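You operate a simulated robot arm through the tools that you are given. There is no shell and no other tool. Be economical: measure what you need, move in short steps, check, and stop when the job is done.

Carry out the task below with a simulated two-armed robot. There is one attempt and no reset: what you move stays moved.

TASK
Stir the peanuts, then put one ladle of them on the tofu.
Fine: use the yellow ladle, lay it back on the orange plate, shut the lid again, spill nothing.

It is judged by the outcome, as a careful person would: the job done as asked, and still so three seconds after it is handed in. It fails if anything else is knocked over, pushed out of place, dropped, spilled or broken. A push-on lid holds only when it is set on centred and level and pressed home; a screw cap is set on level and turned clockwise until tight.

THE ROBOT
Two 7-joint arms with fingered hands on one trunk, on a base that drives. Base frame: it is fixed to the floor where the robot stands at the start and does not move with it; the origin is under the middle of the robot, x ahead of it, y to its left, z up; the surface under the hand at the start is at about z = 850. Units: mm, degrees, N and s.
The left shoulder is at the start at [20, 208, 1323], the right one opposite. Places, roughly: beige tub (15x10x9 cm) [600, 200, 500]; blue tub (15x10x9 cm) [600, 100, 500]; hinged lid [700, -100, 900]; small pan (18x11x5 cm) [1000, -100, 800]; steel pan (17x18x5 cm) [600, -500, 500]; yellow ladle (8x22x10 cm) [500, -300, 900]; yellow tub (15x10x9 cm) [600, -300, 300]. Payload 5 kg a hand.
The TCP of each hand is the grasp point between the finger pads, 48 mm short of the fingertips. In the tool frame z runs along the fingers and y along their closing line. Largest opening 160 mm; the body of the gripper starts 56 mm behind the TCP. The gripper is a hand of 4 fingers: y runs from the thumb to the fingers, the wrist lies at [-26, -142, -252] in the tool frame, and closing takes about 1.5 s.
Orientation is that of the tool frame in the base frame, as a unit quaternion [x, y, z, w]. With the fingers straight down and the wrist toward the robot, the tool's x, y and z point along [0, 1, 0], [1, 0, 0] and [0, 0, -1] of the base frame.

THE INTERFACE
- The arms move only by the tool send_rows. It takes "left_commands", "right_commands" or both (then of equal length, played together; a hand with none holds still); each is one flat list of numbers, 7 for each row, row after row: the shift along the tool's x, y, z in mm, then the turn, a rotation vector about the tool's x, y, z in degrees, then the finger opening in mm, from 0 to 160. In form: [x, y, z, ax, ay, az, hand, x, y, z, ax, ay, az, hand, ...]. A call has 1 to 8 rows; each row is the pose to reach, as a shift and turn from the pose commanded when the call began, along the tool's axes at that moment. Each row takes 0.2 s and may step no farther than 50 mm and 8.6 degrees from the row before; otherwise, or with a gripper value out of range, the whole call is refused. Where a pose cannot be reached the arm comes as near as it can. A force on the tool above 40 N (or 10 N above the force at the start of the call, whichever is more), or a blocked arm, ends the call early, and 0.2 s more pass. The fingers move at their own pace (about 108 mm/s each) and stop on an object; they squeeze with about 29 N. The grip force told is the motor's: it shows also when the fingers shut on nothing. Time passes only in rows, and 0.2 s behind the last, so rows that repeat a pose let the fingers close. The reply holds the time, the measured pose of the TCP, the force on the tool along the base axes, the opening and the grip force, in the units named above and with some noise, with the torque about the TCP (base axes, N m) and any sound that the robot's microphone picked up.
- Cameras (640 x 400 px; columns grow to the right, rows downward): "scene" is now at [87.3, -26.9, 1496.8]; the picture's right is [-0.34, -0.94, 0.00], its down [-0.67, 0.24, -0.71] and it looks along [0.66, -0.24, -0.71] (base axes); focal length 273 px, centre (320, 200). "left" rides on the left gripper at [-87, -133, -189] in its tool frame; the picture's right is [-0.83, -0.26, 0.49], its down [0.51, -0.71, 0.49] and it looks along [0.22, 0.66, 0.72] (tool axes); focal length 238 px, centre (320, 200). "right" rides on the right gripper at [86, -133, -189] in its tool frame; the picture's right is [-0.83, 0.26, -0.49], its down [-0.51, -0.71, 0.49] and it looks along [-0.22, 0.66, 0.72] (tool axes); focal length 238 px, centre (320, 200).
- capture(camera): a new picture of that camera. It takes no simulated time.
- slide_trunk(by): slides the trunk up (or, below 0, down) by that many mm; the arms and the scene camera ride with it, the base frame stays. It gives what a move gives, with no picture.
- base_move(legs): drives the robot by 1 to 6 legs, each [ahead, left, turn to the left] in mm, mm and degrees, along the robot's own axes; the way and the turn of a leg run together, so that a leg with both is an arc; at most 1500 mm and 180 degrees a leg. The arms and the cameras ride along, it lands a little off, and it stops where it bumps. It gives what a move gives.
- grasp_type(shape, hand): the hand has 4 fingers and takes this shape, open, in about a second: jaw (thumb against the fingers, like two jaws); tri (thumb and two fingers); tip (a fingertip pinch); poke (one finger out to press); point (the index stretched); flat (the hand flat); cup (the hand cupped); fist (a fist). The gripper value then closes the fingers along that shape, each until it touches; the sizes above hold for jaw. It gives what a move gives, with no picture.
- aim_head(pan, tilt): turns the head with the scene camera to pan (to the left, within 86 degrees either way) and tilt (down, from -29 to 69), counted from straight ahead of the robot. It gives what a move gives.
- pixel_to_xyz(camera, pixels): for up to 12 pixels [column, row] of the newest picture of that camera ("zoom" is the newest enlarged one), the place [x, y, z] in the base frame of the surface seen there, good to about 2 mm. It takes no simulated time.
- close_up(camera, box): a new picture of the part [left, top, right, bottom] of that camera's present view, enlarged. It takes no simulated time.
- sign_off(): hands the job in; it is judged then, once.

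Keep the steps short. Do not move on a guess: measure, check each grasp and each placing, and mend mistakes. In all there are 80 turns and 62 pictures (those below and enlarged ones count). Leave the grippers open and the arms clear of the work at the hand-in unless told otherwise, and finish with a single line.

The tools are called after "Request:" as name(argument=value, ...) on one line, values as JSON. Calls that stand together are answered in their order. send_rows: Moves the arms, as the interface text tells. Its arguments: {"type":"object","properties":{"left_commands":{"type":"array","items":{"type":"number"}},"right_commands":{"type":"array","items":{"type":"number"}}},"required":[]} The other tools are called the same way: slide_trunk (by) slides the trunk up or down; grasp_type (shape, hand) gives the hand a shape; base_move (legs) drives the base; aim_head (pan, tilt) turns the head that bears the scene camera; capture (camera) takes a picture; pixel_to_xyz (camera, pixels) gives the place of the surface under pixels of a picture; close_up (camera, box) takes an enlarged picture of a part of a camera's view; sign_off () hands the job in.

At the start:

```text
clock: 0.0
left_position: [655.7, 71.2, 1191.2]
left_tool_rot: [0.707, 0.707, -0.001, 0.0]
left_ft_force: [0.4, -0.4, -0.2]
left_ft_torque: [0.05, 0.0, 0.01]
left_opening: 159.5
left_grasp_force: 0.0
left_shape: jaw
right_position: [490.7, -481.8, 1205.1]
right_tool_rot: [0.707, 0.707, 0.0, 0.0]
right_ft_force: [0.5, -0.3, 0.0]
right_ft_torque: [-0.01, -0.02, 0.0]
right_opening: 159.4
right_grasp_force: 0.1
right_shape: jaw
trunk travel left (down, up): [-325.0, 365.0]
robot x, y, heading: [0.3, 0.7, 0.1]
head pan, tilt: [-19.9, 45.1]
```

scene: 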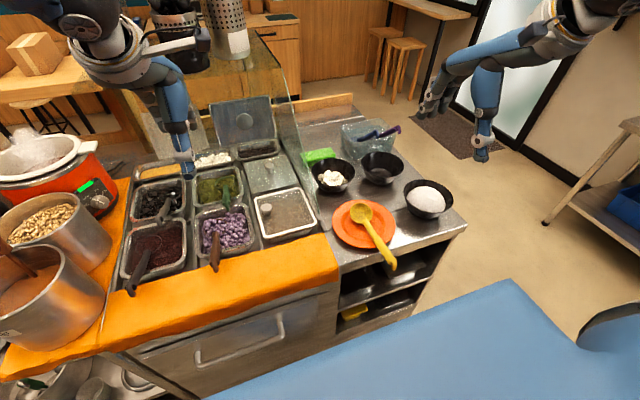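
right: 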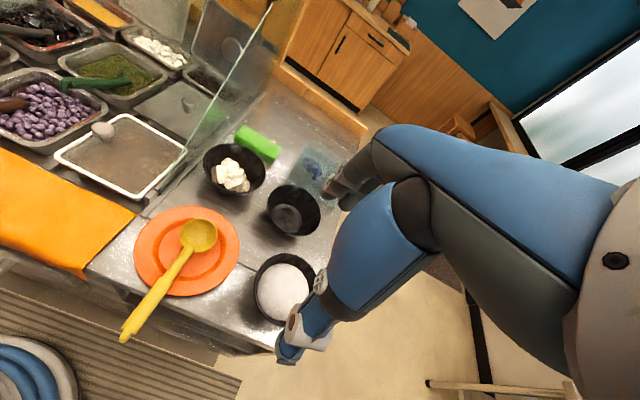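
left: 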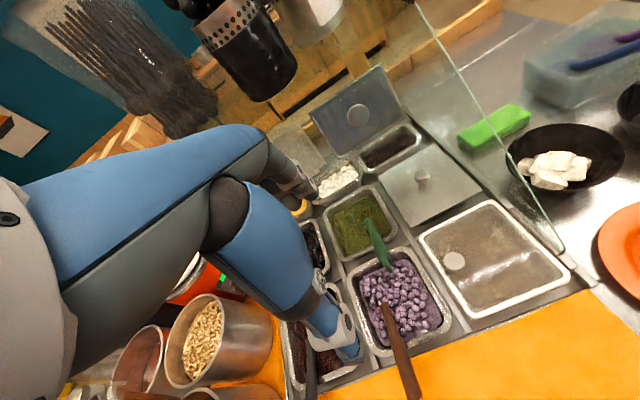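

I'll look closely at the lidded tray, the bowls and the pots before anything moves.

Request:
close_up(camera="scene", box=[220, 130, 460, 280])

Request:
pixel_to_xyz(camera="scene", pixels=[[265, 207], [285, 215], [256, 198], [301, 190], [318, 222], [266, 240], [332, 178], [361, 210], [372, 232], [392, 265], [355, 235], [40, 222]])

Request:
close_up(camera="left", box=[300, 50, 640, 330])

```text
2.67 times, centred on (340, 205) of scene
```

zoom: 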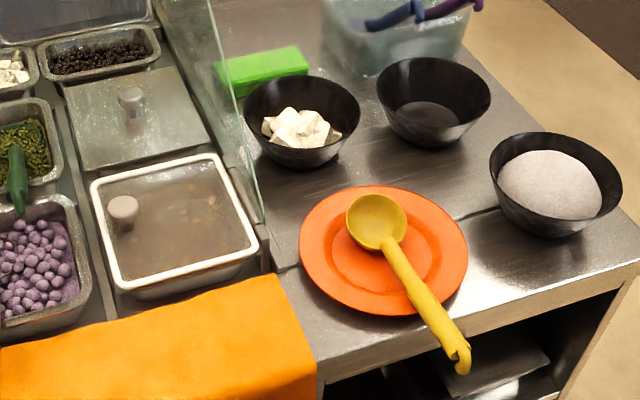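

```text
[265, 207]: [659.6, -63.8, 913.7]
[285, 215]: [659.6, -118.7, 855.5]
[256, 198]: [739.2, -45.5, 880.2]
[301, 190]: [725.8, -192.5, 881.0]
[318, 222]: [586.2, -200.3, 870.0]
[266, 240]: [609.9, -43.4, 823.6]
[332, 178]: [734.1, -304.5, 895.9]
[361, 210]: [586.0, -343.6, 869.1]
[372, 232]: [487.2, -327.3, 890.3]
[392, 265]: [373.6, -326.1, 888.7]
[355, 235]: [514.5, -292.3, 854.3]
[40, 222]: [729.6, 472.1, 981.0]
```

```text
1.43 times, centred on (470, 190) of left
```

zoom: 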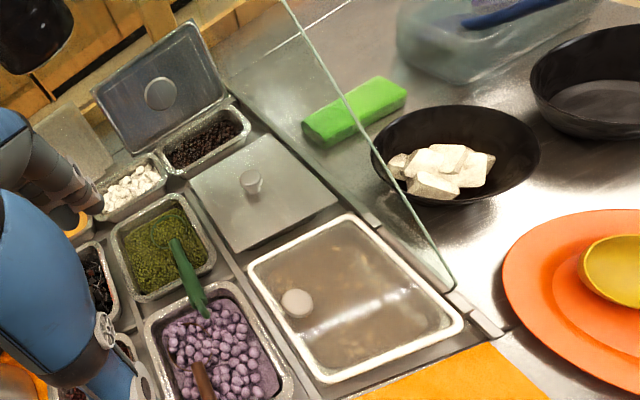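

The framed lid with a knob at [660,-64,914] seems fogged, with something tan below it. There are also peanut-like things in the steel pot at the left. I'll compare both close up.

Request:
close_up(camera="scene", box=[245, 180, 325, 245])

Request:
close_up(camera="scene", box=[0, 130, 130, 350])

Request:
close_up(camera="left", box=[400, 180, 580, 330])

Request:
pixel_to_xyz(camera="left", pixels=[[420, 237], [492, 203], [566, 279], [474, 317], [454, 260], [454, 250], [500, 250], [530, 260], [540, 180], [555, 165], [565, 250], [450, 120]])

```text
6.15 times, centred on (285, 212) of scene
```

zoom: 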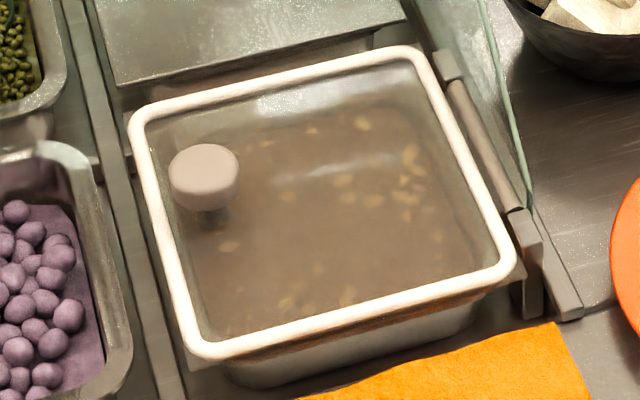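

```text
1.82 times, centred on (65, 240) of scene
```

zoom: 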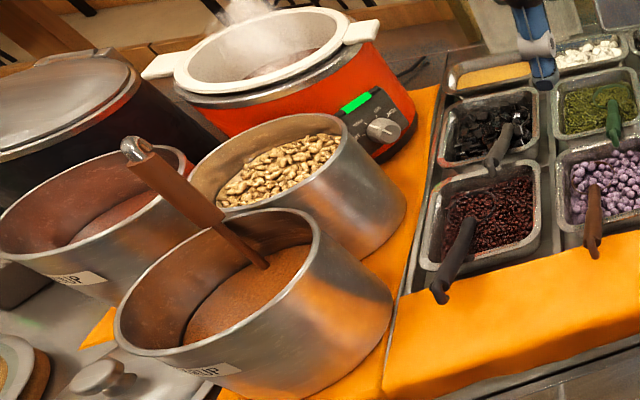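

```text
2.67 times, centred on (490, 255) of left
```

zoom: 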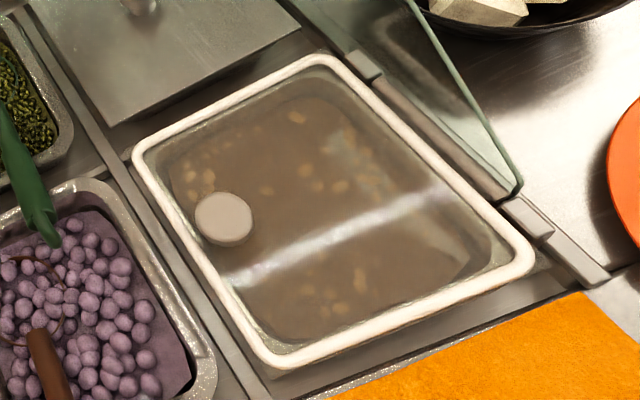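

```text
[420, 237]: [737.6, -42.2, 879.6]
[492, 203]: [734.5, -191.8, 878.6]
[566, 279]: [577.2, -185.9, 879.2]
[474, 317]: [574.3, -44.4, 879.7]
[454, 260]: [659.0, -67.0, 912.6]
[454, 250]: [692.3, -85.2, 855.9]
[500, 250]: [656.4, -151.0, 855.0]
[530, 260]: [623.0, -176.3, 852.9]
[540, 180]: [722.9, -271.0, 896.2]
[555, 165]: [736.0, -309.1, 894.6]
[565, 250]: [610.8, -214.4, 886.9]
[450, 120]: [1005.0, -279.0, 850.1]
```

The lidded tray holds peanuts that have sunk in a liquid, so this is the one. Its hinge is on the right side (y about -205) and the knob is on the left. Next I'll measure the glass pane, the ladle, the tofu bowl and the plate.

Request:
close_up(camera="right", box=[100, 180, 280, 350])

Request:
pixel_to_xyz(camera="right", pixels=[[200, 236], [200, 221], [216, 236], [183, 236], [201, 251], [185, 257], [165, 283], [140, 315], [124, 336], [137, 250], [236, 240], [190, 208]])

Request:
pixel_to_xyz(camera="right", pixels=[[234, 145], [204, 165], [266, 165], [235, 194], [230, 175], [185, 150], [225, 80], [250, 50], [270, 8], [150, 190], [283, 290], [293, 210]])

Request:
capture(camera="scene")

```text
2.35 times, centred on (190, 265) of right
```

zoom: 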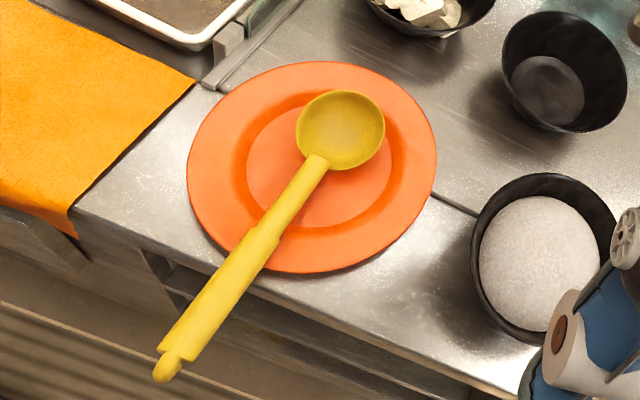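

```text
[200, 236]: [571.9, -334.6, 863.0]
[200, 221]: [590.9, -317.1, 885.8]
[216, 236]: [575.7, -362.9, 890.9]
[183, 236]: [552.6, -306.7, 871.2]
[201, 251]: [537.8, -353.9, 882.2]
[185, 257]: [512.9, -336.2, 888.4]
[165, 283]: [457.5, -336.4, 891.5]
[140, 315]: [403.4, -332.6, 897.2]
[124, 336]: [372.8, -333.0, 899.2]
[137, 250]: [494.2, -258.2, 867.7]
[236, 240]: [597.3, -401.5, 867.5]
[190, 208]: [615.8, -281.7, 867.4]
```

```text
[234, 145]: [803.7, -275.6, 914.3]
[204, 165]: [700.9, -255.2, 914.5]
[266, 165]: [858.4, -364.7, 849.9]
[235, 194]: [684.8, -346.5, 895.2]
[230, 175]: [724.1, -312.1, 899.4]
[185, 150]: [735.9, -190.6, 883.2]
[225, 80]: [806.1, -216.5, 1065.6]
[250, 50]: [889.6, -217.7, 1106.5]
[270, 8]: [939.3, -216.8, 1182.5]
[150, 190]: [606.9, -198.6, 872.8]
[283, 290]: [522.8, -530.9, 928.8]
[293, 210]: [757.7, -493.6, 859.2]
```

```text
52 pictures are left
```

scene: 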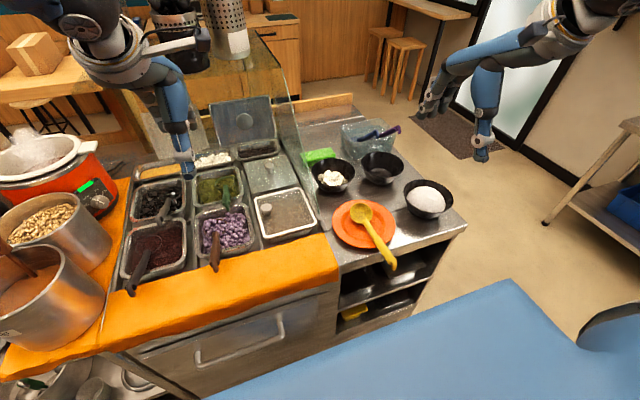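

The measurements so far:
- **Knob:** head centred near [660,-65], top at z 913.
- **Lid hinge:** along y≈-205.
- **Glass:** pane at y≈-217 with a slanted front edge that starts around x≈600.
- **Ladle:** handle runs along x at y≈-335, z≈890.

The right hand will open the lid by its knob. First I move the left arm out to the left and bring the right hand high over the tray.

Request:
send_rows(left_commands=[25, 0, 0, 0, 0, 0, 160, 50, 0, 0, 0, 0, 0, 160, 75, 0, 0, 0, 0, 0, 160, 100, 0, 0, 0, 0, 0, 160, 125, 0, 0, 0, 0, 0, 160, 150, 0, 0, 0, 0, 0, 160, 175, 0, 0, 0, 0, 0, 160, 200, 0, 0, 0, 0, 0, 160], right_commands=[45, 18, 0, 0, 0, 0, 160, 90, 36, 0, 0, 0, 0, 150, 135, 54, 0, 0, 0, 0, 140, 180, 72, 0, 0, 0, 0, 130, 225, 90, 0, 0, 0, 0, 120, 270, 108, 10, 0, 0, 0, 110, 315, 126, 20, 0, 0, 0, 100, 360, 144, 30, 0, 0, 0, 90])

```text
clock: 1.8
left_position: [657.3, 272.9, 1188.1]
left_tool_rot: [0.707, 0.707, -0.001, -0.001]
left_ft_force: [0.4, 1.8, -1.5]
left_ft_torque: [-0.17, 0.06, -0.03]
left_opening: 159.6
left_grasp_force: 0.1
left_shape: jaw
right_position: [638.8, -119.8, 1175.6]
right_tool_rot: [0.707, 0.707, -0.001, -0.001]
right_ft_force: [0.9, 2.2, 0.4]
right_ft_torque: [-0.18, 0.11, -0.02]
right_opening: 90.3
right_grasp_force: 0.0
right_shape: jaw
trunk travel left (down, up): [-325.0, 365.0]
robot x, y, heading: [-1.9, 3.0, 0.0]
head pan, tilt: [-19.9, 45.1]
```

Right hand is above the tray. Next I bring it over the knob and down to z≈985, then take a picture.

Request:
send_rows(right_commands=[28, 11, 30, 0, 0, 0, 80, 55, 21, 70, 0, 0, 0, 80, 55, 21, 115, 0, 0, 0, 80, 55, 21, 150, 0, 0, 0, 80, 55, 21, 175, 0, 0, 0, 80, 55, 21, 190, 0, 0, 0, 80])

Request:
capture(camera="right")

Request:
close_up(camera="scene", box=[200, 120, 340, 240])

```text
clock: 3.2
left_position: [656.2, 267.3, 1190.5]
left_tool_rot: [0.707, 0.707, 0.0, 0.0]
left_ft_force: [1.7, -0.5, -0.5]
left_ft_torque: [0.01, 0.02, -0.02]
left_opening: 159.5
left_grasp_force: 0.0
left_shape: jaw
right_position: [657.9, -66.9, 985.9]
right_tool_rot: [0.708, 0.706, 0.0, -0.001]
right_ft_force: [0.7, -0.5, -0.4]
right_ft_torque: [0.06, 0.0, 0.03]
right_opening: 80.0
right_grasp_force: 0.0
right_shape: jaw
trunk travel left (down, up): [-325.0, 365.0]
robot x, y, heading: [1.3, 1.4, -0.1]
head pan, tilt: [-19.9, 45.1]
```

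```text
51 pictures are left
```

right: 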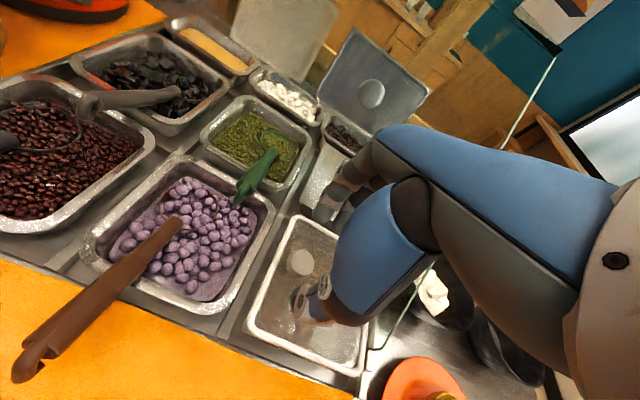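

```text
3.33 times, centred on (270, 180) of scene
```

zoom: 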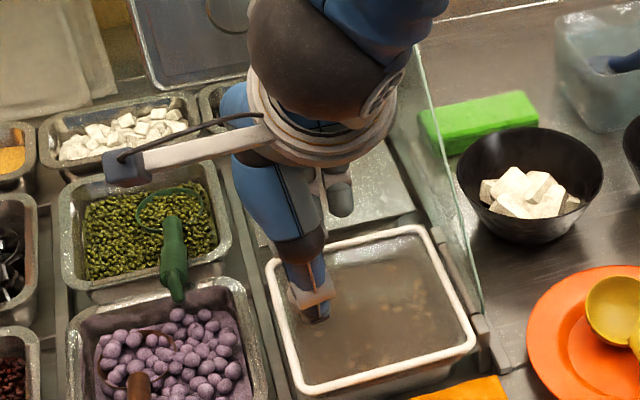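

The knob sits between the thumb and the fingers. I go down to TCP z≈938, so the fingertips are at about 890, and close on the knob head.

Request:
send_rows(right_commands=[1, 2, 20, 0, 0, 0, 80, 1, 2, 38, 0, 0, 0, 80, 1, 2, 48, 0, 0, 0, 70, 1, 2, 48, 0, 0, 0, 50, 1, 2, 48, 0, 0, 0, 20, 1, 2, 48, 0, 0, 0, 10, 1, 2, 48, 0, 0, 0, 10, 1, 2, 48, 0, 0, 0, 10])

Request:
close_up(camera="right", box=[220, 200, 400, 380])

```text
clock: 5.0
left_position: [655.5, 271.0, 1190.6]
left_tool_rot: [0.707, 0.707, 0.0, -0.001]
left_ft_force: [-0.4, -0.9, 0.6]
left_ft_torque: [0.04, 0.01, 0.0]
left_opening: 159.5
left_grasp_force: 0.2
left_shape: jaw
right_position: [658.5, -65.1, 936.1]
right_tool_rot: [0.707, 0.707, -0.001, 0.0]
right_ft_force: [-2.1, -0.7, -2.1]
right_ft_torque: [-0.02, 0.07, 0.03]
right_opening: 23.6
right_grasp_force: 29.1
right_shape: jaw
trunk travel left (down, up): [-325.0, 365.0]
robot x, y, heading: [-2.2, 0.7, 0.1]
head pan, tilt: [-19.9, 45.1]
```

```text
2.22 times, centred on (310, 290) of right
```

zoom: 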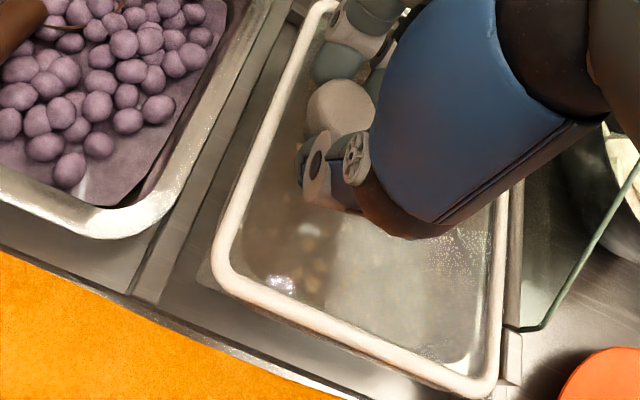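

The knob is gripped (23.6 mm, 29 N). I swing the lid up about its hinge (y≈-207, z≈880), first to 32°.

Request:
send_rows(right_commands=[-9.2, 0, -19.2, 0, 8, 0, 10, -20.9, 0, -36.9, 0, 16, 0, 10, -35.1, 0, -53, 0, 24, 0, 10, -51.3, 0, -66.7, 0, 32, 0, 10])

Request:
capture(camera="scene")

```text
clock: 6.0
left_position: [654.9, 268.3, 1191.0]
left_tool_rot: [0.707, 0.707, 0.001, -0.001]
left_ft_force: [-0.9, -0.5, 0.0]
left_ft_torque: [0.1, -0.11, 0.02]
left_opening: 159.5
left_grasp_force: 0.0
left_shape: jaw
right_position: [658.7, -119.7, 1003.1]
right_tool_rot: [0.68, 0.68, 0.195, -0.195]
right_ft_force: [-5.0, -6.0, -6.6]
right_ft_torque: [-0.35, 0.12, 0.0]
right_opening: 23.3
right_grasp_force: 28.8
right_shape: jaw
trunk travel left (down, up): [-325.0, 365.0]
robot x, y, heading: [1.3, 2.4, -0.2]
head pan, tilt: [-19.9, 45.1]
```

```text
48 pictures are left
```

scene: 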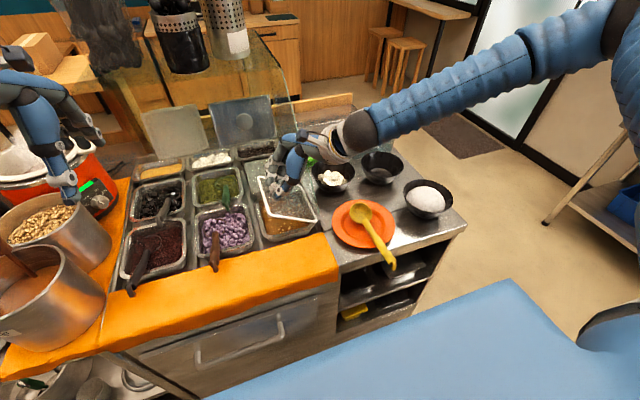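

The lid is following and the forces are small. The arc looks the same in the tool frame, so I repeat it for another 32° to reach 64°.

Request:
send_rows(right_commands=[-9.2, 0, -19.2, 0, 8, 0, 10, -20.9, 0, -36.9, 0, 16, 0, 10, -35.1, 0, -53, 0, 24, 0, 10, -51.3, 0, -66.7, 0, 32, 0, 10])

Request:
close_up(camera="scene", box=[220, 90, 400, 250])

```text
clock: 7.0
left_position: [655.7, 268.9, 1190.7]
left_tool_rot: [0.707, 0.707, -0.001, 0.0]
left_ft_force: [0.2, -0.6, 0.2]
left_ft_torque: [-0.03, 0.04, 0.0]
left_opening: 159.6
left_grasp_force: 0.1
left_shape: jaw
right_position: [658.4, -198.3, 1031.0]
right_tool_rot: [0.6, 0.599, 0.374, -0.375]
right_ft_force: [-12.5, -7.4, -12.6]
right_ft_torque: [-0.81, 0.25, -0.05]
right_opening: 22.8
right_grasp_force: 28.7
right_shape: jaw
trunk travel left (down, up): [-325.0, 365.0]
robot x, y, heading: [-2.1, 2.8, 0.0]
head pan, tilt: [-19.9, 45.1]
```

```text
2.50 times, centred on (310, 170) of scene
```

zoom: 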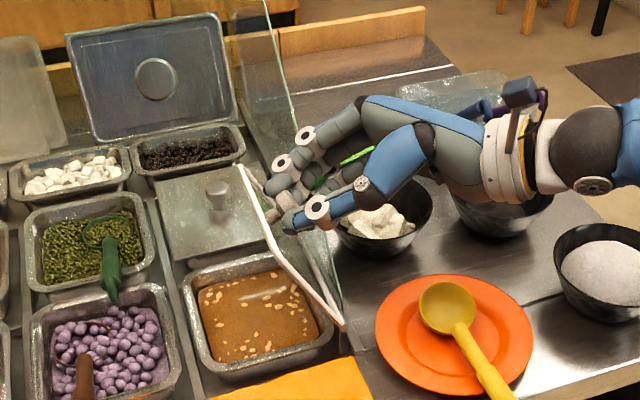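

The lid is at about 64° and clear of the glass. The pull is growing slightly, so I tighten the arc a little and go on to about 88°.

Request:
send_rows(right_commands=[-11, 0, -18.5, 0, 8, 0, 10, -24, 0, -35.5, 0, 16, 0, 10, -39, 0, -51.5, 0, 24, 0, 10, -39, 0, -51.5, 0, 24, 0, 10])

Request:
close_up(camera="scene", box=[220, 90, 400, 250])

```text
clock: 8.0
left_position: [655.2, 271.5, 1189.6]
left_tool_rot: [0.707, 0.707, 0.0, 0.0]
left_ft_force: [1.2, 0.5, -0.4]
left_ft_torque: [0.01, 0.01, 0.01]
left_opening: 159.7
left_grasp_force: 0.1
left_shape: jaw
right_position: [658.7, -260.3, 1021.1]
right_tool_rot: [0.508, 0.509, 0.491, -0.491]
right_ft_force: [-4.8, -0.6, -2.8]
right_ft_torque: [-0.18, -0.07, 0.15]
right_opening: 23.0
right_grasp_force: 29.0
right_shape: jaw
trunk travel left (down, up): [-325.0, 365.0]
robot x, y, heading: [1.9, -0.8, -0.1]
head pan, tilt: [-19.9, 45.1]
```

```text
2.50 times, centred on (310, 170) of scene
```

zoom: 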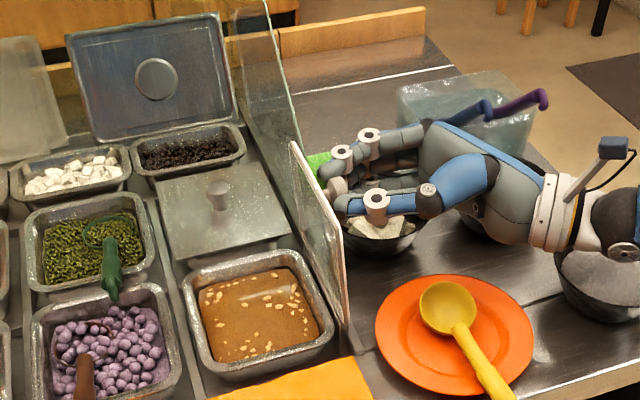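

The lid is nearly vertical and the force has dropped. I push gently on past 90° to see whether it reaches a stop where it rests.

Request:
send_rows(right_commands=[-5, 0, -9.5, 0, 4, 0, 10, -10, 0, -19, 0, 8, 0, 10, -16, 0, -28, 0, 12, 0, 10, -16, 0, -28, 0, 12, 0, 10])

Request:
close_up(camera="scene", box=[220, 90, 400, 250])

```text
clock: 9.0
left_position: [654.1, 270.9, 1189.4]
left_tool_rot: [0.707, 0.707, 0.0, 0.0]
left_ft_force: [-1.1, 0.9, -0.1]
left_ft_torque: [-0.1, -0.03, -0.03]
left_opening: 159.7
left_grasp_force: 0.1
left_shape: jaw
right_position: [658.0, -289.1, 1006.2]
right_tool_rot: [-0.454, -0.454, -0.542, 0.542]
right_ft_force: [-0.2, 0.2, 0.9]
right_ft_torque: [-0.15, 0.11, -0.04]
right_opening: 20.1
right_grasp_force: 29.3
right_shape: jaw
trunk travel left (down, up): [-325.0, 365.0]
robot x, y, heading: [-2.5, 0.4, -0.0]
head pan, tilt: [-19.9, 45.1]
```

```text
2.50 times, centred on (310, 170) of scene
```

zoom: 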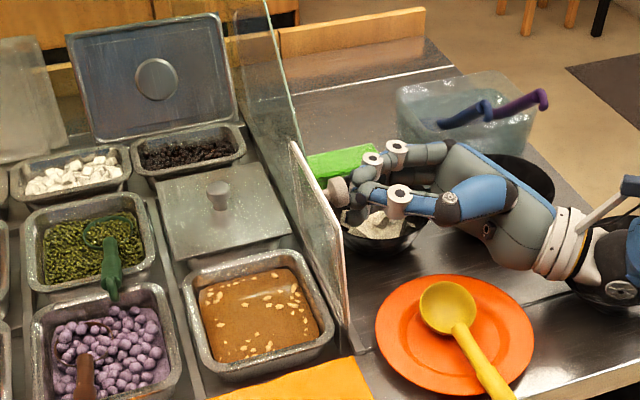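

The fingers slipped off the knob and the lid is standing up on its own, which is what I need. I back the hand away from the knob to the right, then raise it and turn it back to fingers-down.

Request:
send_rows(right_commands=[5, 0, -25, 0, 0, 0, 30, 30, -5, -40, 0, -8, 0, 50, 70, -20, -45, 0, -16, 0, 70, 110, -40, -45, 0, -24, 0, 90, 145, -65, -45, 0, -32, 0, 100, 170, -95, -45, 0, -40, 0, 100, 180, -125, -45, 0, -48, 0, 100, 180, -150, -45, 0, -56, 0, 100])

Request:
close_up(camera="scene", box=[220, 50, 480, 270])

```text
clock: 10.8
left_position: [654.5, 271.6, 1190.2]
left_tool_rot: [0.707, 0.707, -0.001, 0.0]
left_ft_force: [-1.3, 1.6, 0.0]
left_ft_torque: [-0.11, -0.1, 0.01]
left_opening: 159.5
left_grasp_force: 0.1
left_shape: jaw
right_position: [508.5, -362.6, 1177.5]
right_tool_rot: [0.655, 0.656, 0.265, -0.264]
right_ft_force: [-1.0, 0.3, 0.6]
right_ft_torque: [-0.12, -0.05, -0.07]
right_opening: 99.7
right_grasp_force: 0.0
right_shape: jaw
trunk travel left (down, up): [-325.0, 365.0]
robot x, y, heading: [-1.1, -4.5, 0.1]
head pan, tilt: [-19.9, 45.1]
```

```text
1.82 times, centred on (350, 160) of scene
```

zoom: 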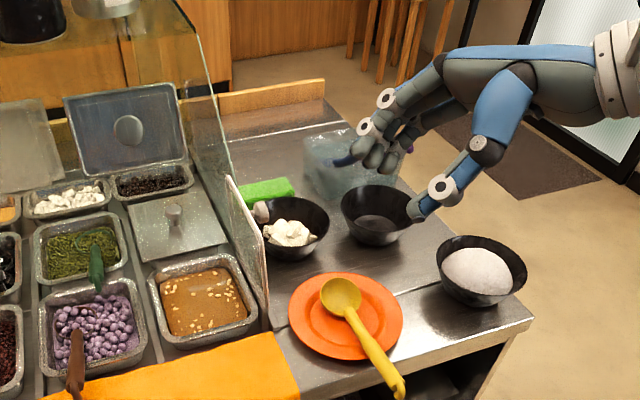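

The lid still stands open. Now I turn the right hand toward the ladle grip (fingers forward-down, closing across the handle), which takes two rotation steps up high.

Request:
send_rows(right_commands=[0, 0, 0, 0, -4.6, -6.55, 100, 0, 0, 0, -0.1, -9.2, -13.1, 100, 0, 0, 0, -0.2, -13.8, -19.65, 100, 0, 0, 0, -0.2, -18.4, -26.2, 100, 0, 0, 0, -0.3, -23, -32.75, 100, 0, 0, 0, -0.4, -27.6, -39.3, 100, 0, 0, 0, -0.4, -32.2, -45.85, 100, 0, 0, 0, -0.5, -36.8, -52.4, 100])

Request:
send_rows(right_commands=[0, 0, 0, 0, -4.6, -6.5, 90, 0, 0, 0, -0.1, -9.1, -13, 80, 0, 0, 0, -0.2, -13.6, -19.4, 80, 0, 0, 0, -0.2, -18.2, -25.9, 80, 0, 0, 0, -0.3, -22.7, -32.4, 80, 0, 0, 0, -0.4, -27.3, -38.9, 80, 0, 0, 0, -0.4, -31.8, -45.4, 80, 0, 0, 0, -0.4, -31.8, -45.4, 80])

Request:
capture(camera="scene")

```text
clock: 12.6
left_position: [655.5, 269.4, 1190.4]
left_tool_rot: [0.706, 0.708, 0.0, 0.0]
left_ft_force: [-0.3, -0.3, 0.0]
left_ft_torque: [-0.02, -0.01, 0.0]
left_opening: 159.4
left_grasp_force: 0.0
left_shape: jaw
right_position: [509.6, -364.6, 1175.6]
right_tool_rot: [0.352, 0.92, 0.141, 0.094]
right_ft_force: [-0.2, 0.0, 0.9]
right_ft_torque: [-0.04, -0.01, 0.02]
right_opening: 99.8
right_grasp_force: 0.1
right_shape: jaw
trunk travel left (down, up): [-325.0, 365.0]
robot x, y, heading: [1.1, -3.6, -0.1]
head pan, tilt: [-19.9, 45.1]
```

```text
clock: 14.4
left_position: [656.6, 270.8, 1190.6]
left_tool_rot: [0.707, 0.707, 0.0, 0.0]
left_ft_force: [0.5, -0.1, 0.4]
left_ft_torque: [0.0, -0.03, 0.04]
left_opening: 159.8
left_grasp_force: 0.0
left_shape: jaw
right_position: [509.1, -363.6, 1175.5]
right_tool_rot: [-0.001, 0.924, 0.0, 0.383]
right_ft_force: [0.3, -1.0, 0.7]
right_ft_torque: [-0.02, -0.01, 0.0]
right_opening: 80.5
right_grasp_force: 0.2
right_shape: jaw
trunk travel left (down, up): [-325.0, 365.0]
robot x, y, heading: [4.9, -2.5, -0.1]
head pan, tilt: [-19.9, 45.1]
```

```text
43 pictures are left
```

scene: 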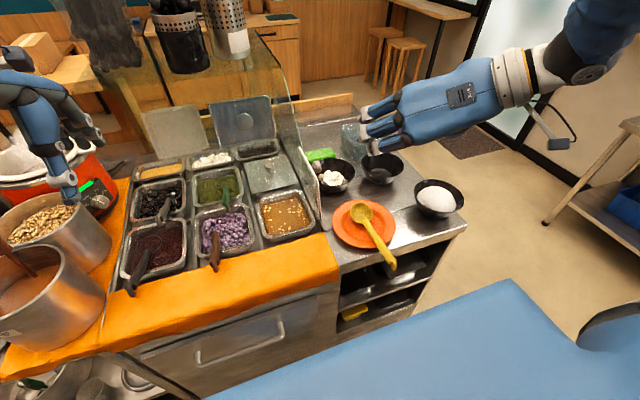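

The hand has the grip pose. The rice bowl now looks a few pixels further right than at the start (437 against 428), so I check whether it was nudged, and measure the ladle again.

Request:
close_up(camera="scene", box=[310, 150, 470, 280])

Request:
pixel_to_xyz(camera="scene", pixels=[[436, 196], [412, 202], [462, 192], [437, 213], [361, 210], [359, 224], [372, 237], [382, 249], [391, 264], [340, 186], [337, 176], [320, 178]])

```text
3.08 times, centred on (390, 215) of scene
```

zoom: 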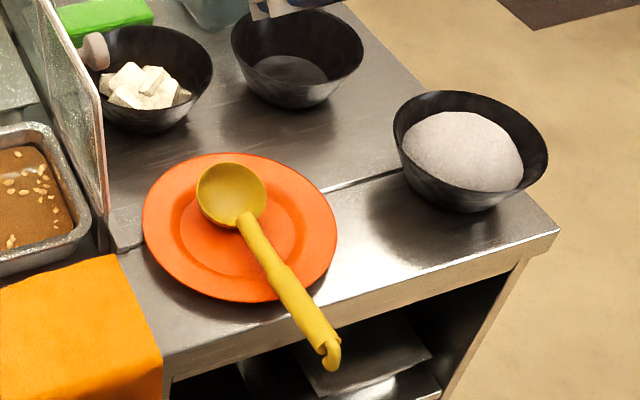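

```text
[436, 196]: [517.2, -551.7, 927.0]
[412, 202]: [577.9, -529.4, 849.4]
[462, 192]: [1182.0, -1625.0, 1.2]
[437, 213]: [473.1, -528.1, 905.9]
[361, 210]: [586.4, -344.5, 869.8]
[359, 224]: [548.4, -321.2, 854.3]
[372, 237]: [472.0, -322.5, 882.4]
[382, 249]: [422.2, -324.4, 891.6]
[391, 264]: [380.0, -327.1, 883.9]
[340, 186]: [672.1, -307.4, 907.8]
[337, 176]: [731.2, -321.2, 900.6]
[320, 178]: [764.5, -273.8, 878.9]
```

The rice bowl did shift by about 25 mm toward -y, so I will put it back later. For the ladle, the handle's grip part is centred near [412,-328,883]. First I move above it with the fingers open.

Request:
send_rows(right_commands=[36, 6, 10, 0, 0, 0, 80, 72, 12, 20, 0, 0, 0, 80, 108, 18, 30, 0, 0, 0, 80, 144, 24, 40, 0, 0, 0, 80, 180, 30, 50, 0, 0, 0, 80, 216, 35, 59, 0, 0, 0, 80, 216, 35, 59, 0, 0, 0, 80])

Request:
capture(camera="right")

Request:
close_up(camera="scene", box=[310, 150, 470, 280])

```text
clock: 16.0
left_position: [656.8, 271.1, 1190.0]
left_tool_rot: [0.707, 0.707, -0.001, 0.001]
left_ft_force: [-1.0, -0.3, -0.4]
left_ft_torque: [-0.03, -0.01, -0.01]
left_opening: 159.6
left_grasp_force: 0.2
left_shape: jaw
right_position: [407.3, -337.5, 974.4]
right_tool_rot: [-0.001, 0.924, 0.0, 0.382]
right_ft_force: [-0.1, -0.3, 0.0]
right_ft_torque: [-0.06, 0.03, -0.04]
right_opening: 80.6
right_grasp_force: 0.0
right_shape: jaw
right hand out of reach, approached as far as the arm can: row 4, 5, 6, 7
trunk travel left (down, up): [-325.0, 365.0]
robot x, y, heading: [0.7, 0.3, -0.1]
head pan, tilt: [-19.9, 45.1]
```

```text
41 pictures are left
```

right: 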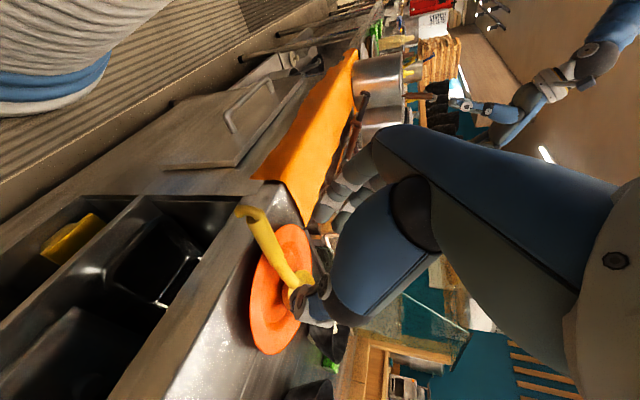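

```text
3.08 times, centred on (390, 215) of scene
```

zoom: 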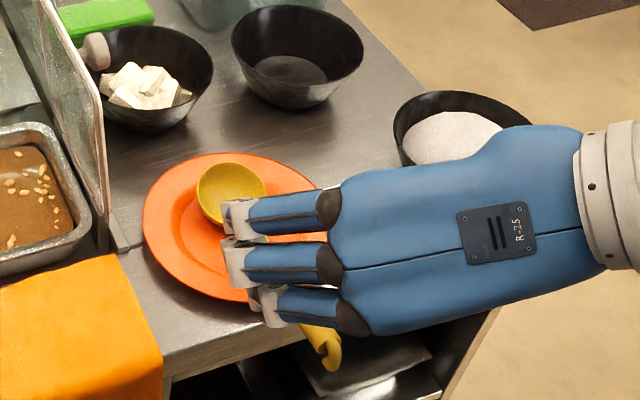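

Too close to my body to reach that pose. I back the base up 140 mm and then approach again. The hand is clear at z 974.

Request:
base_move(legs=[[-140, 0, 0]])

```text
clock: 17.3
left_position: [513.8, 270.9, 1190.6]
left_tool_rot: [0.707, 0.707, 0.001, 0.0]
left_ft_force: [-1.3, 0.0, 1.1]
left_ft_torque: [0.02, -0.14, 0.01]
left_opening: 159.8
left_grasp_force: 0.1
left_shape: jaw
right_position: [267.7, -338.6, 974.6]
right_tool_rot: [-0.002, 0.923, 0.002, 0.384]
right_ft_force: [-1.1, -0.1, 0.2]
right_ft_torque: [-0.01, -0.08, 0.02]
right_opening: 80.3
right_grasp_force: 0.0
right_shape: jaw
trunk travel left (down, up): [-325.0, 365.0]
robot x, y, heading: [-141.2, -2.2, -0.0]
head pan, tilt: [-19.9, 45.1]
```

Backed up. Next I go above the handle again, to [398,-329,955].

Request:
send_rows(right_commands=[-26, 3, 33, 0, 0, 0, 80, -52, 6, 66, 0, 0, 0, 80, -80, 10, 104, 0, 0, 0, 80, -80, 10, 104, 0, 0, 0, 80])

Request:
capture(camera="right")

Request:
capture(camera="scene")

```text
clock: 18.3
left_position: [513.7, 270.5, 1190.6]
left_tool_rot: [0.707, 0.707, 0.0, 0.001]
left_ft_force: [-1.3, -0.2, 0.2]
left_ft_torque: [0.0, -0.12, -0.01]
left_opening: 159.7
left_grasp_force: 0.0
left_shape: jaw
right_position: [397.8, -327.1, 959.2]
right_tool_rot: [-0.001, 0.924, 0.001, 0.382]
right_ft_force: [-0.1, 0.6, 0.1]
right_ft_torque: [0.02, -0.07, 0.02]
right_opening: 80.1
right_grasp_force: 0.0
right_shape: jaw
trunk travel left (down, up): [-325.0, 365.0]
robot x, y, heading: [-140.1, -0.9, 0.4]
head pan, tilt: [-19.9, 45.1]
```

```text
39 pictures are left
```

right: 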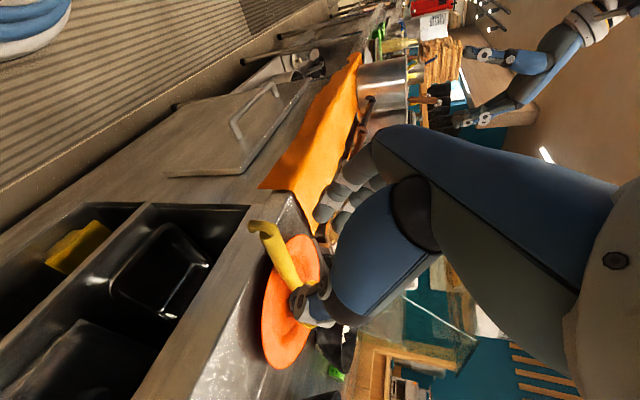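

```text
38 pictures are left
```

scene: 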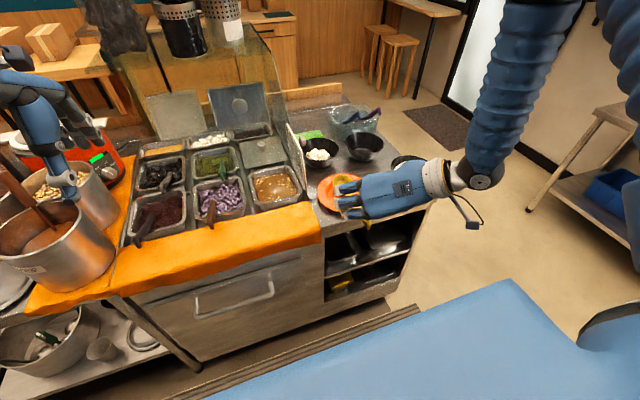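

Positioned. I check the handle's position in this view before going down.

Request:
pixel_to_xyz(camera="right", pixels=[[255, 226], [268, 228], [277, 245], [288, 265], [296, 280], [270, 270], [248, 240]])

Request:
close_up(camera="right", box=[220, 200, 360, 340])

```text
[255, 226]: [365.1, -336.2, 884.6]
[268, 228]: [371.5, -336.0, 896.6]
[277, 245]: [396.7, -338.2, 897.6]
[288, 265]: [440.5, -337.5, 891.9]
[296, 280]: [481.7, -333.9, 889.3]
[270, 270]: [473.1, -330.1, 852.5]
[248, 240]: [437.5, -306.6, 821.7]
```

```text
2.86 times, centred on (290, 270) of right
```

zoom: 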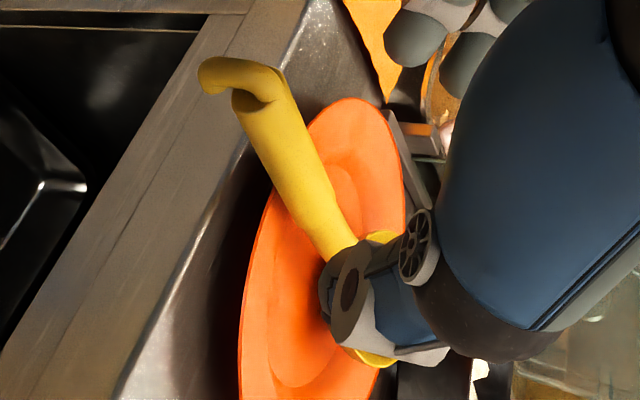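

The handle centre is at y≈-330, z≈886. I lower the open fingers straight down to TCP z≈898, then close.

Request:
send_rows(right_commands=[14, -1, 14, 0, 0, 0, 80, 28, -3, 28, 0, 0, 0, 80, 38, -3, 38, 0, 0, 0, 80, 43, -3, 43, 0, 0, 0, 80])

Request:
send_rows(right_commands=[0, 0, 0, 0, 0, 0, 50, 0, 0, 0, 0, 0, 0, 35, 0, 0, 0, 0, 0, 0, 20, 0, 0, 0, 0, 0, 0, 5, 0, 0, 0, 0, 0, 0, 0, 0, 0, 0, 0, 0, 0, 0, 0, 0, 0, 0, 0, 0, 0])

Request:
close_up(camera="right", box=[220, 180, 380, 340])

```text
clock: 19.3
left_position: [515.1, 270.2, 1191.0]
left_tool_rot: [0.706, 0.708, 0.0, 0.0]
left_ft_force: [0.3, -0.3, 0.4]
left_ft_torque: [0.05, -0.02, 0.04]
left_opening: 159.7
left_grasp_force: 0.1
left_shape: jaw
right_position: [398.9, -331.2, 897.5]
right_tool_rot: [-0.002, 0.924, 0.002, 0.382]
right_ft_force: [1.0, 0.2, 0.5]
right_ft_torque: [0.01, 0.01, -0.03]
right_opening: 80.5
right_grasp_force: 0.0
right_shape: jaw
trunk travel left (down, up): [-325.0, 365.0]
robot x, y, heading: [-138.4, 2.7, 0.0]
head pan, tilt: [-19.9, 45.1]
```

```text
clock: 20.9
left_position: [514.7, 271.5, 1191.3]
left_tool_rot: [0.707, 0.707, 0.0, 0.0]
left_ft_force: [-0.4, 0.6, -0.2]
left_ft_torque: [0.01, -0.02, 0.01]
left_opening: 159.8
left_grasp_force: 0.1
left_shape: jaw
right_position: [398.8, -331.6, 898.2]
right_tool_rot: [-0.001, 0.924, 0.001, 0.383]
right_ft_force: [-0.4, -1.3, 2.0]
right_ft_torque: [-0.03, -0.18, -0.05]
right_opening: 16.4
right_grasp_force: 29.0
right_shape: jaw
trunk travel left (down, up): [-325.0, 365.0]
robot x, y, heading: [-140.2, -3.2, 0.0]
head pan, tilt: [-19.9, 45.1]
```

```text
2.50 times, centred on (300, 260) of right
```

zoom: 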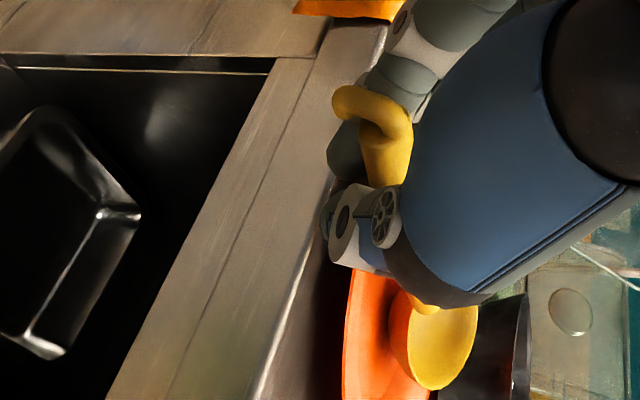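

The handle is gripped (16 mm, 29 N). I lift it straight up 60 mm and check.

Request:
send_rows(right_commands=[-7, 0, -7, 0, 0, 0, 0, -20, 0, -20, 0, 0, 0, 0, -42, 0, -42, 0, 0, 0, 0, -42, 0, -42, 0, 0, 0, 0])

Request:
close_up(camera="scene", box=[250, 110, 450, 250])

Request:
capture(camera="right")

```text
clock: 21.9
left_position: [515.6, 270.8, 1189.7]
left_tool_rot: [0.707, 0.707, -0.001, -0.001]
left_ft_force: [0.6, 0.5, 0.0]
left_ft_torque: [0.05, 0.07, 0.0]
left_opening: 159.7
left_grasp_force: 0.1
left_shape: jaw
right_position: [399.8, -330.8, 958.1]
right_tool_rot: [-0.002, 0.924, 0.002, 0.382]
right_ft_force: [-0.2, -0.1, -1.4]
right_ft_torque: [0.02, 0.07, 0.04]
right_opening: 15.9
right_grasp_force: 29.3
right_shape: jaw
trunk travel left (down, up): [-325.0, 365.0]
robot x, y, heading: [-140.1, 0.8, 0.3]
head pan, tilt: [-19.9, 45.1]
```

```text
2.86 times, centred on (350, 180) of scene
```

zoom: 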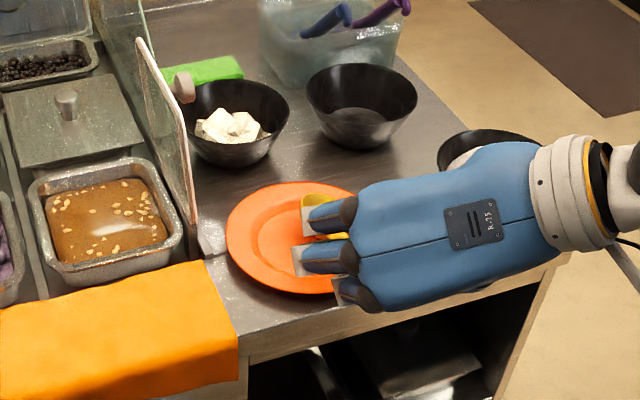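

```text
34 pictures are left
```

right: 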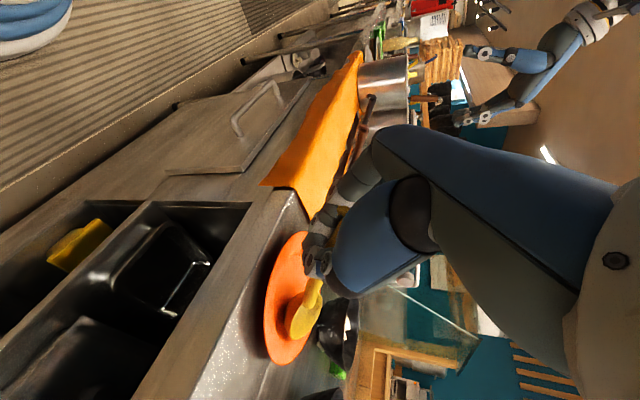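

The ladle is in the hand and the plate is unmoved. I measure where the scoop sits relative to the TCP.

Request:
close_up(camera="right", box=[270, 260, 350, 350])

Request:
pixel_to_xyz(camera="right", pixels=[[310, 290], [318, 300], [303, 300], [300, 315], [292, 320], [315, 320], [298, 335], [310, 330], [306, 310], [288, 328]])

Request:
pixel_to_xyz(camera="scene", pixels=[[340, 178], [343, 181], [337, 181], [337, 189], [267, 187], [267, 194], [335, 205]])

```text
4.44 times, centred on (310, 305) of right
```

zoom: 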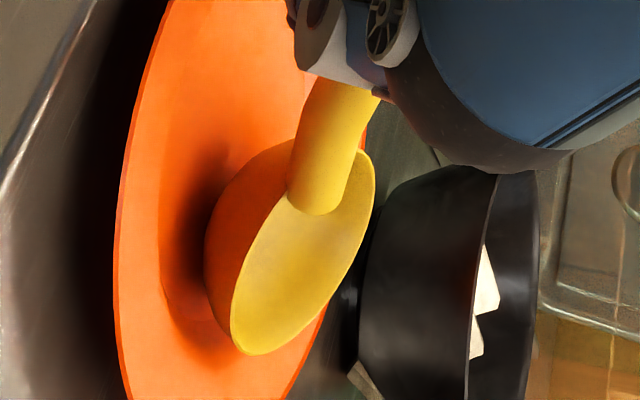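

```text
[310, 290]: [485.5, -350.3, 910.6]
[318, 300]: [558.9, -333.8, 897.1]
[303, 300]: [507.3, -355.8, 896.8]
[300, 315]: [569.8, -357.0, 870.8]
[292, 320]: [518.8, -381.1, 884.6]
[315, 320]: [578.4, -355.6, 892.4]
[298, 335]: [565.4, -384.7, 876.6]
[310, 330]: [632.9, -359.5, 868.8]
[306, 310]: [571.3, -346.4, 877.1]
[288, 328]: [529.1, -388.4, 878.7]
```

```text
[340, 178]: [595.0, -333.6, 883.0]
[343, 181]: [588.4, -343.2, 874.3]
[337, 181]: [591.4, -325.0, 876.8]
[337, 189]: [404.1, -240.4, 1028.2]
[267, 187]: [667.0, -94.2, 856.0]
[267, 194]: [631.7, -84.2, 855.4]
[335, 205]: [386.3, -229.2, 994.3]
```

The handle pivoted in the shallow fingertip grip and the scoop is drooping. I set it back on the plate, open, and grip deeper and nearer the handle end, which is clear of the table edge.

Request:
send_rows(right_commands=[14, 0, 14, 0, 0, 0, 0, 28, 0, 28, 0, 0, 0, 0, 38, 0, 38, 0, 0, 0, 0, 38, 0, 38, 0, 0, 0, 20, 38, 0, 38, 0, 0, 0, 50, 38, 0, 38, 0, 0, 0, 80, 38, 0, 38, 0, 0, 0, 80])

Request:
capture(camera="right")

```text
clock: 23.5
left_position: [514.2, 271.1, 1191.0]
left_tool_rot: [0.707, 0.708, 0.001, -0.001]
left_ft_force: [-0.1, -0.1, -0.2]
left_ft_torque: [0.02, -0.03, 0.0]
left_opening: 159.7
left_grasp_force: 0.1
left_shape: jaw
right_position: [400.1, -329.3, 902.1]
right_tool_rot: [-0.001, 0.924, 0.001, 0.384]
right_ft_force: [0.5, 0.2, 0.5]
right_ft_torque: [0.02, -0.01, 0.04]
right_opening: 79.1
right_grasp_force: 0.1
right_shape: jaw
trunk travel left (down, up): [-325.0, 365.0]
robot x, y, heading: [-137.3, -0.4, 0.1]
head pan, tilt: [-19.9, 45.1]
```

```text
32 pictures are left
```

right: 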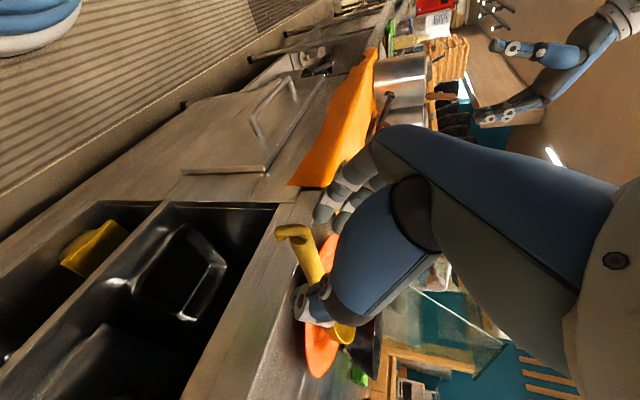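

Request:
close_up(camera="right", box=[250, 200, 390, 390])

Request:
pixel_to_xyz(camera="right", pixels=[[283, 232], [296, 232], [304, 250], [312, 268], [320, 283], [344, 335], [302, 240], [310, 340], [296, 258]])

```text
2.11 times, centred on (320, 295) of right
```

zoom: 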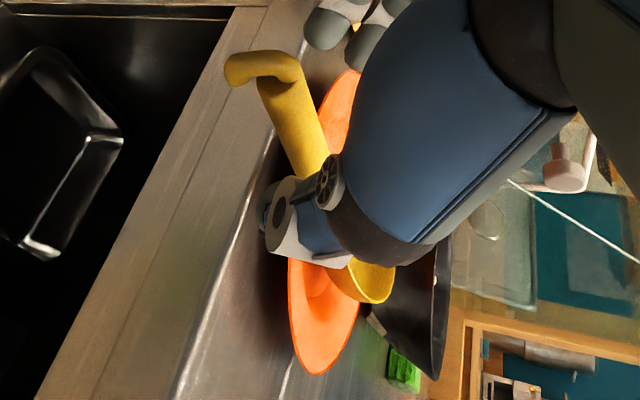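

```text
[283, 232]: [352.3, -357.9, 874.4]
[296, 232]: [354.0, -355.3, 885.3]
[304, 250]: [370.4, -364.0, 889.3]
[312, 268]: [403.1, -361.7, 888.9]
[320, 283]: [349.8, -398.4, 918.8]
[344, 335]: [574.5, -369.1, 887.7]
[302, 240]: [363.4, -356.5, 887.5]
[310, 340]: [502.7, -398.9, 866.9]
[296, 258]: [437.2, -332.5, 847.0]
```

The handle now lies at y≈-350 and about 12 mm nearer me. I centre the hand on it and go deeper, with the TCP on the handle axis at [382,-350,882], then close.

Request:
send_rows(right_commands=[0, -21, 0, 0, 0, 0, 80, 14, -21, 1, 0, 0, 0, 80, 27, -21, 2, 0, 0, 0, 80, 27, -21, 2, 0, 0, 0, 60, 27, -21, 2, 0, 0, 0, 40, 27, -21, 2, 0, 0, 0, 15, 27, -21, 2, 0, 0, 0, 0, 27, -21, 2, 0, 0, 0, 0])

Request:
send_rows(right_commands=[0, 0, 0, 0, 0, 0, 0, 0, 0, 0, 0, 0, 0, 0, -14, 0, -14, 0, 0, 0, 0, -35, 0, -35, 0, 0, 0, 0, -65, 0, -65, 0, 0, 0, 0, -65, 0, -65, 0, 0, 0, 0])

Request:
capture(camera="right")

```text
clock: 25.3
left_position: [514.9, 270.7, 1190.1]
left_tool_rot: [0.707, 0.707, 0.001, 0.0]
left_ft_force: [0.8, 0.3, 0.6]
left_ft_torque: [-0.02, 0.02, 0.0]
left_opening: 159.8
left_grasp_force: 0.0
left_shape: jaw
right_position: [381.7, -350.3, 882.9]
right_tool_rot: [0.0, 0.924, 0.001, 0.383]
right_ft_force: [-0.3, 0.9, 0.9]
right_ft_torque: [-0.02, -0.02, 0.1]
right_opening: 6.0
right_grasp_force: 28.9
right_shape: jaw
trunk travel left (down, up): [-325.0, 365.0]
robot x, y, heading: [-141.5, 1.1, 0.2]
head pan, tilt: [-19.9, 45.1]
```

```text
clock: 26.7
left_position: [515.7, 270.2, 1188.7]
left_tool_rot: [0.706, 0.708, 0.0, 0.001]
left_ft_force: [0.8, 0.0, -0.1]
left_ft_torque: [0.05, 0.06, 0.02]
left_opening: 159.8
left_grasp_force: 0.1
left_shape: jaw
right_position: [381.5, -352.6, 973.6]
right_tool_rot: [-0.001, 0.924, 0.002, 0.382]
right_ft_force: [-0.5, -0.5, -0.4]
right_ft_torque: [0.05, 0.0, -0.01]
right_opening: 5.0
right_grasp_force: 28.5
right_shape: jaw
trunk travel left (down, up): [-325.0, 365.0]
robot x, y, heading: [-140.9, -0.7, 0.0]
head pan, tilt: [-19.9, 45.1]
```

```text
30 pictures are left
```

right: 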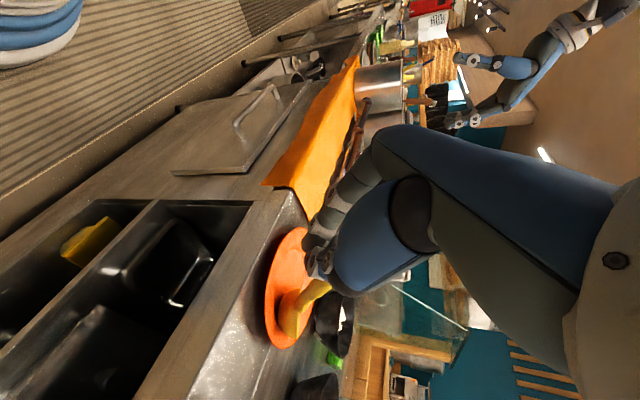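

The opening reads only 5 mm, so this grip may have missed. I check.

Request:
close_up(camera="right", box=[250, 200, 370, 370])

Request:
close_up(camera="scene", box=[270, 130, 430, 250])

Request:
pixel_to_xyz(camera="right", pixels=[[320, 287], [308, 298], [300, 305], [288, 318], [290, 332], [298, 325], [300, 312]])

```text
2.35 times, centred on (310, 285) of right
```

zoom: 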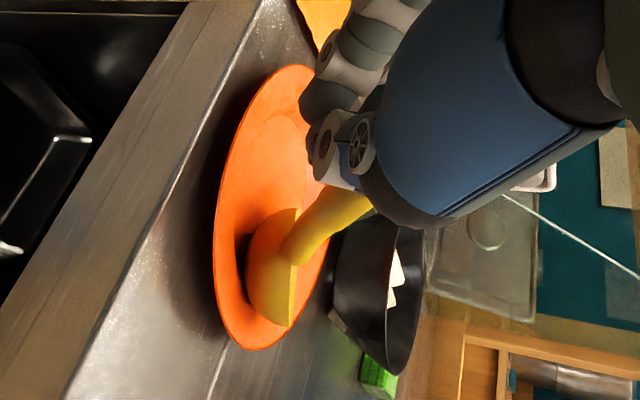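

```text
3.33 times, centred on (350, 190) of scene
```

zoom: 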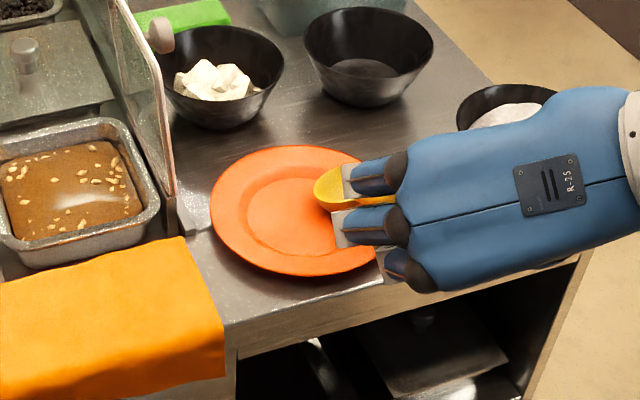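

```text
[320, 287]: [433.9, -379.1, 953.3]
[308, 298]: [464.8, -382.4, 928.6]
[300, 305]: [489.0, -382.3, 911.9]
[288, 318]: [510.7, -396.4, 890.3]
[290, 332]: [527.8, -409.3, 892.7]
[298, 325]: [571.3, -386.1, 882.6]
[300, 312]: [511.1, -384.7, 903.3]
```

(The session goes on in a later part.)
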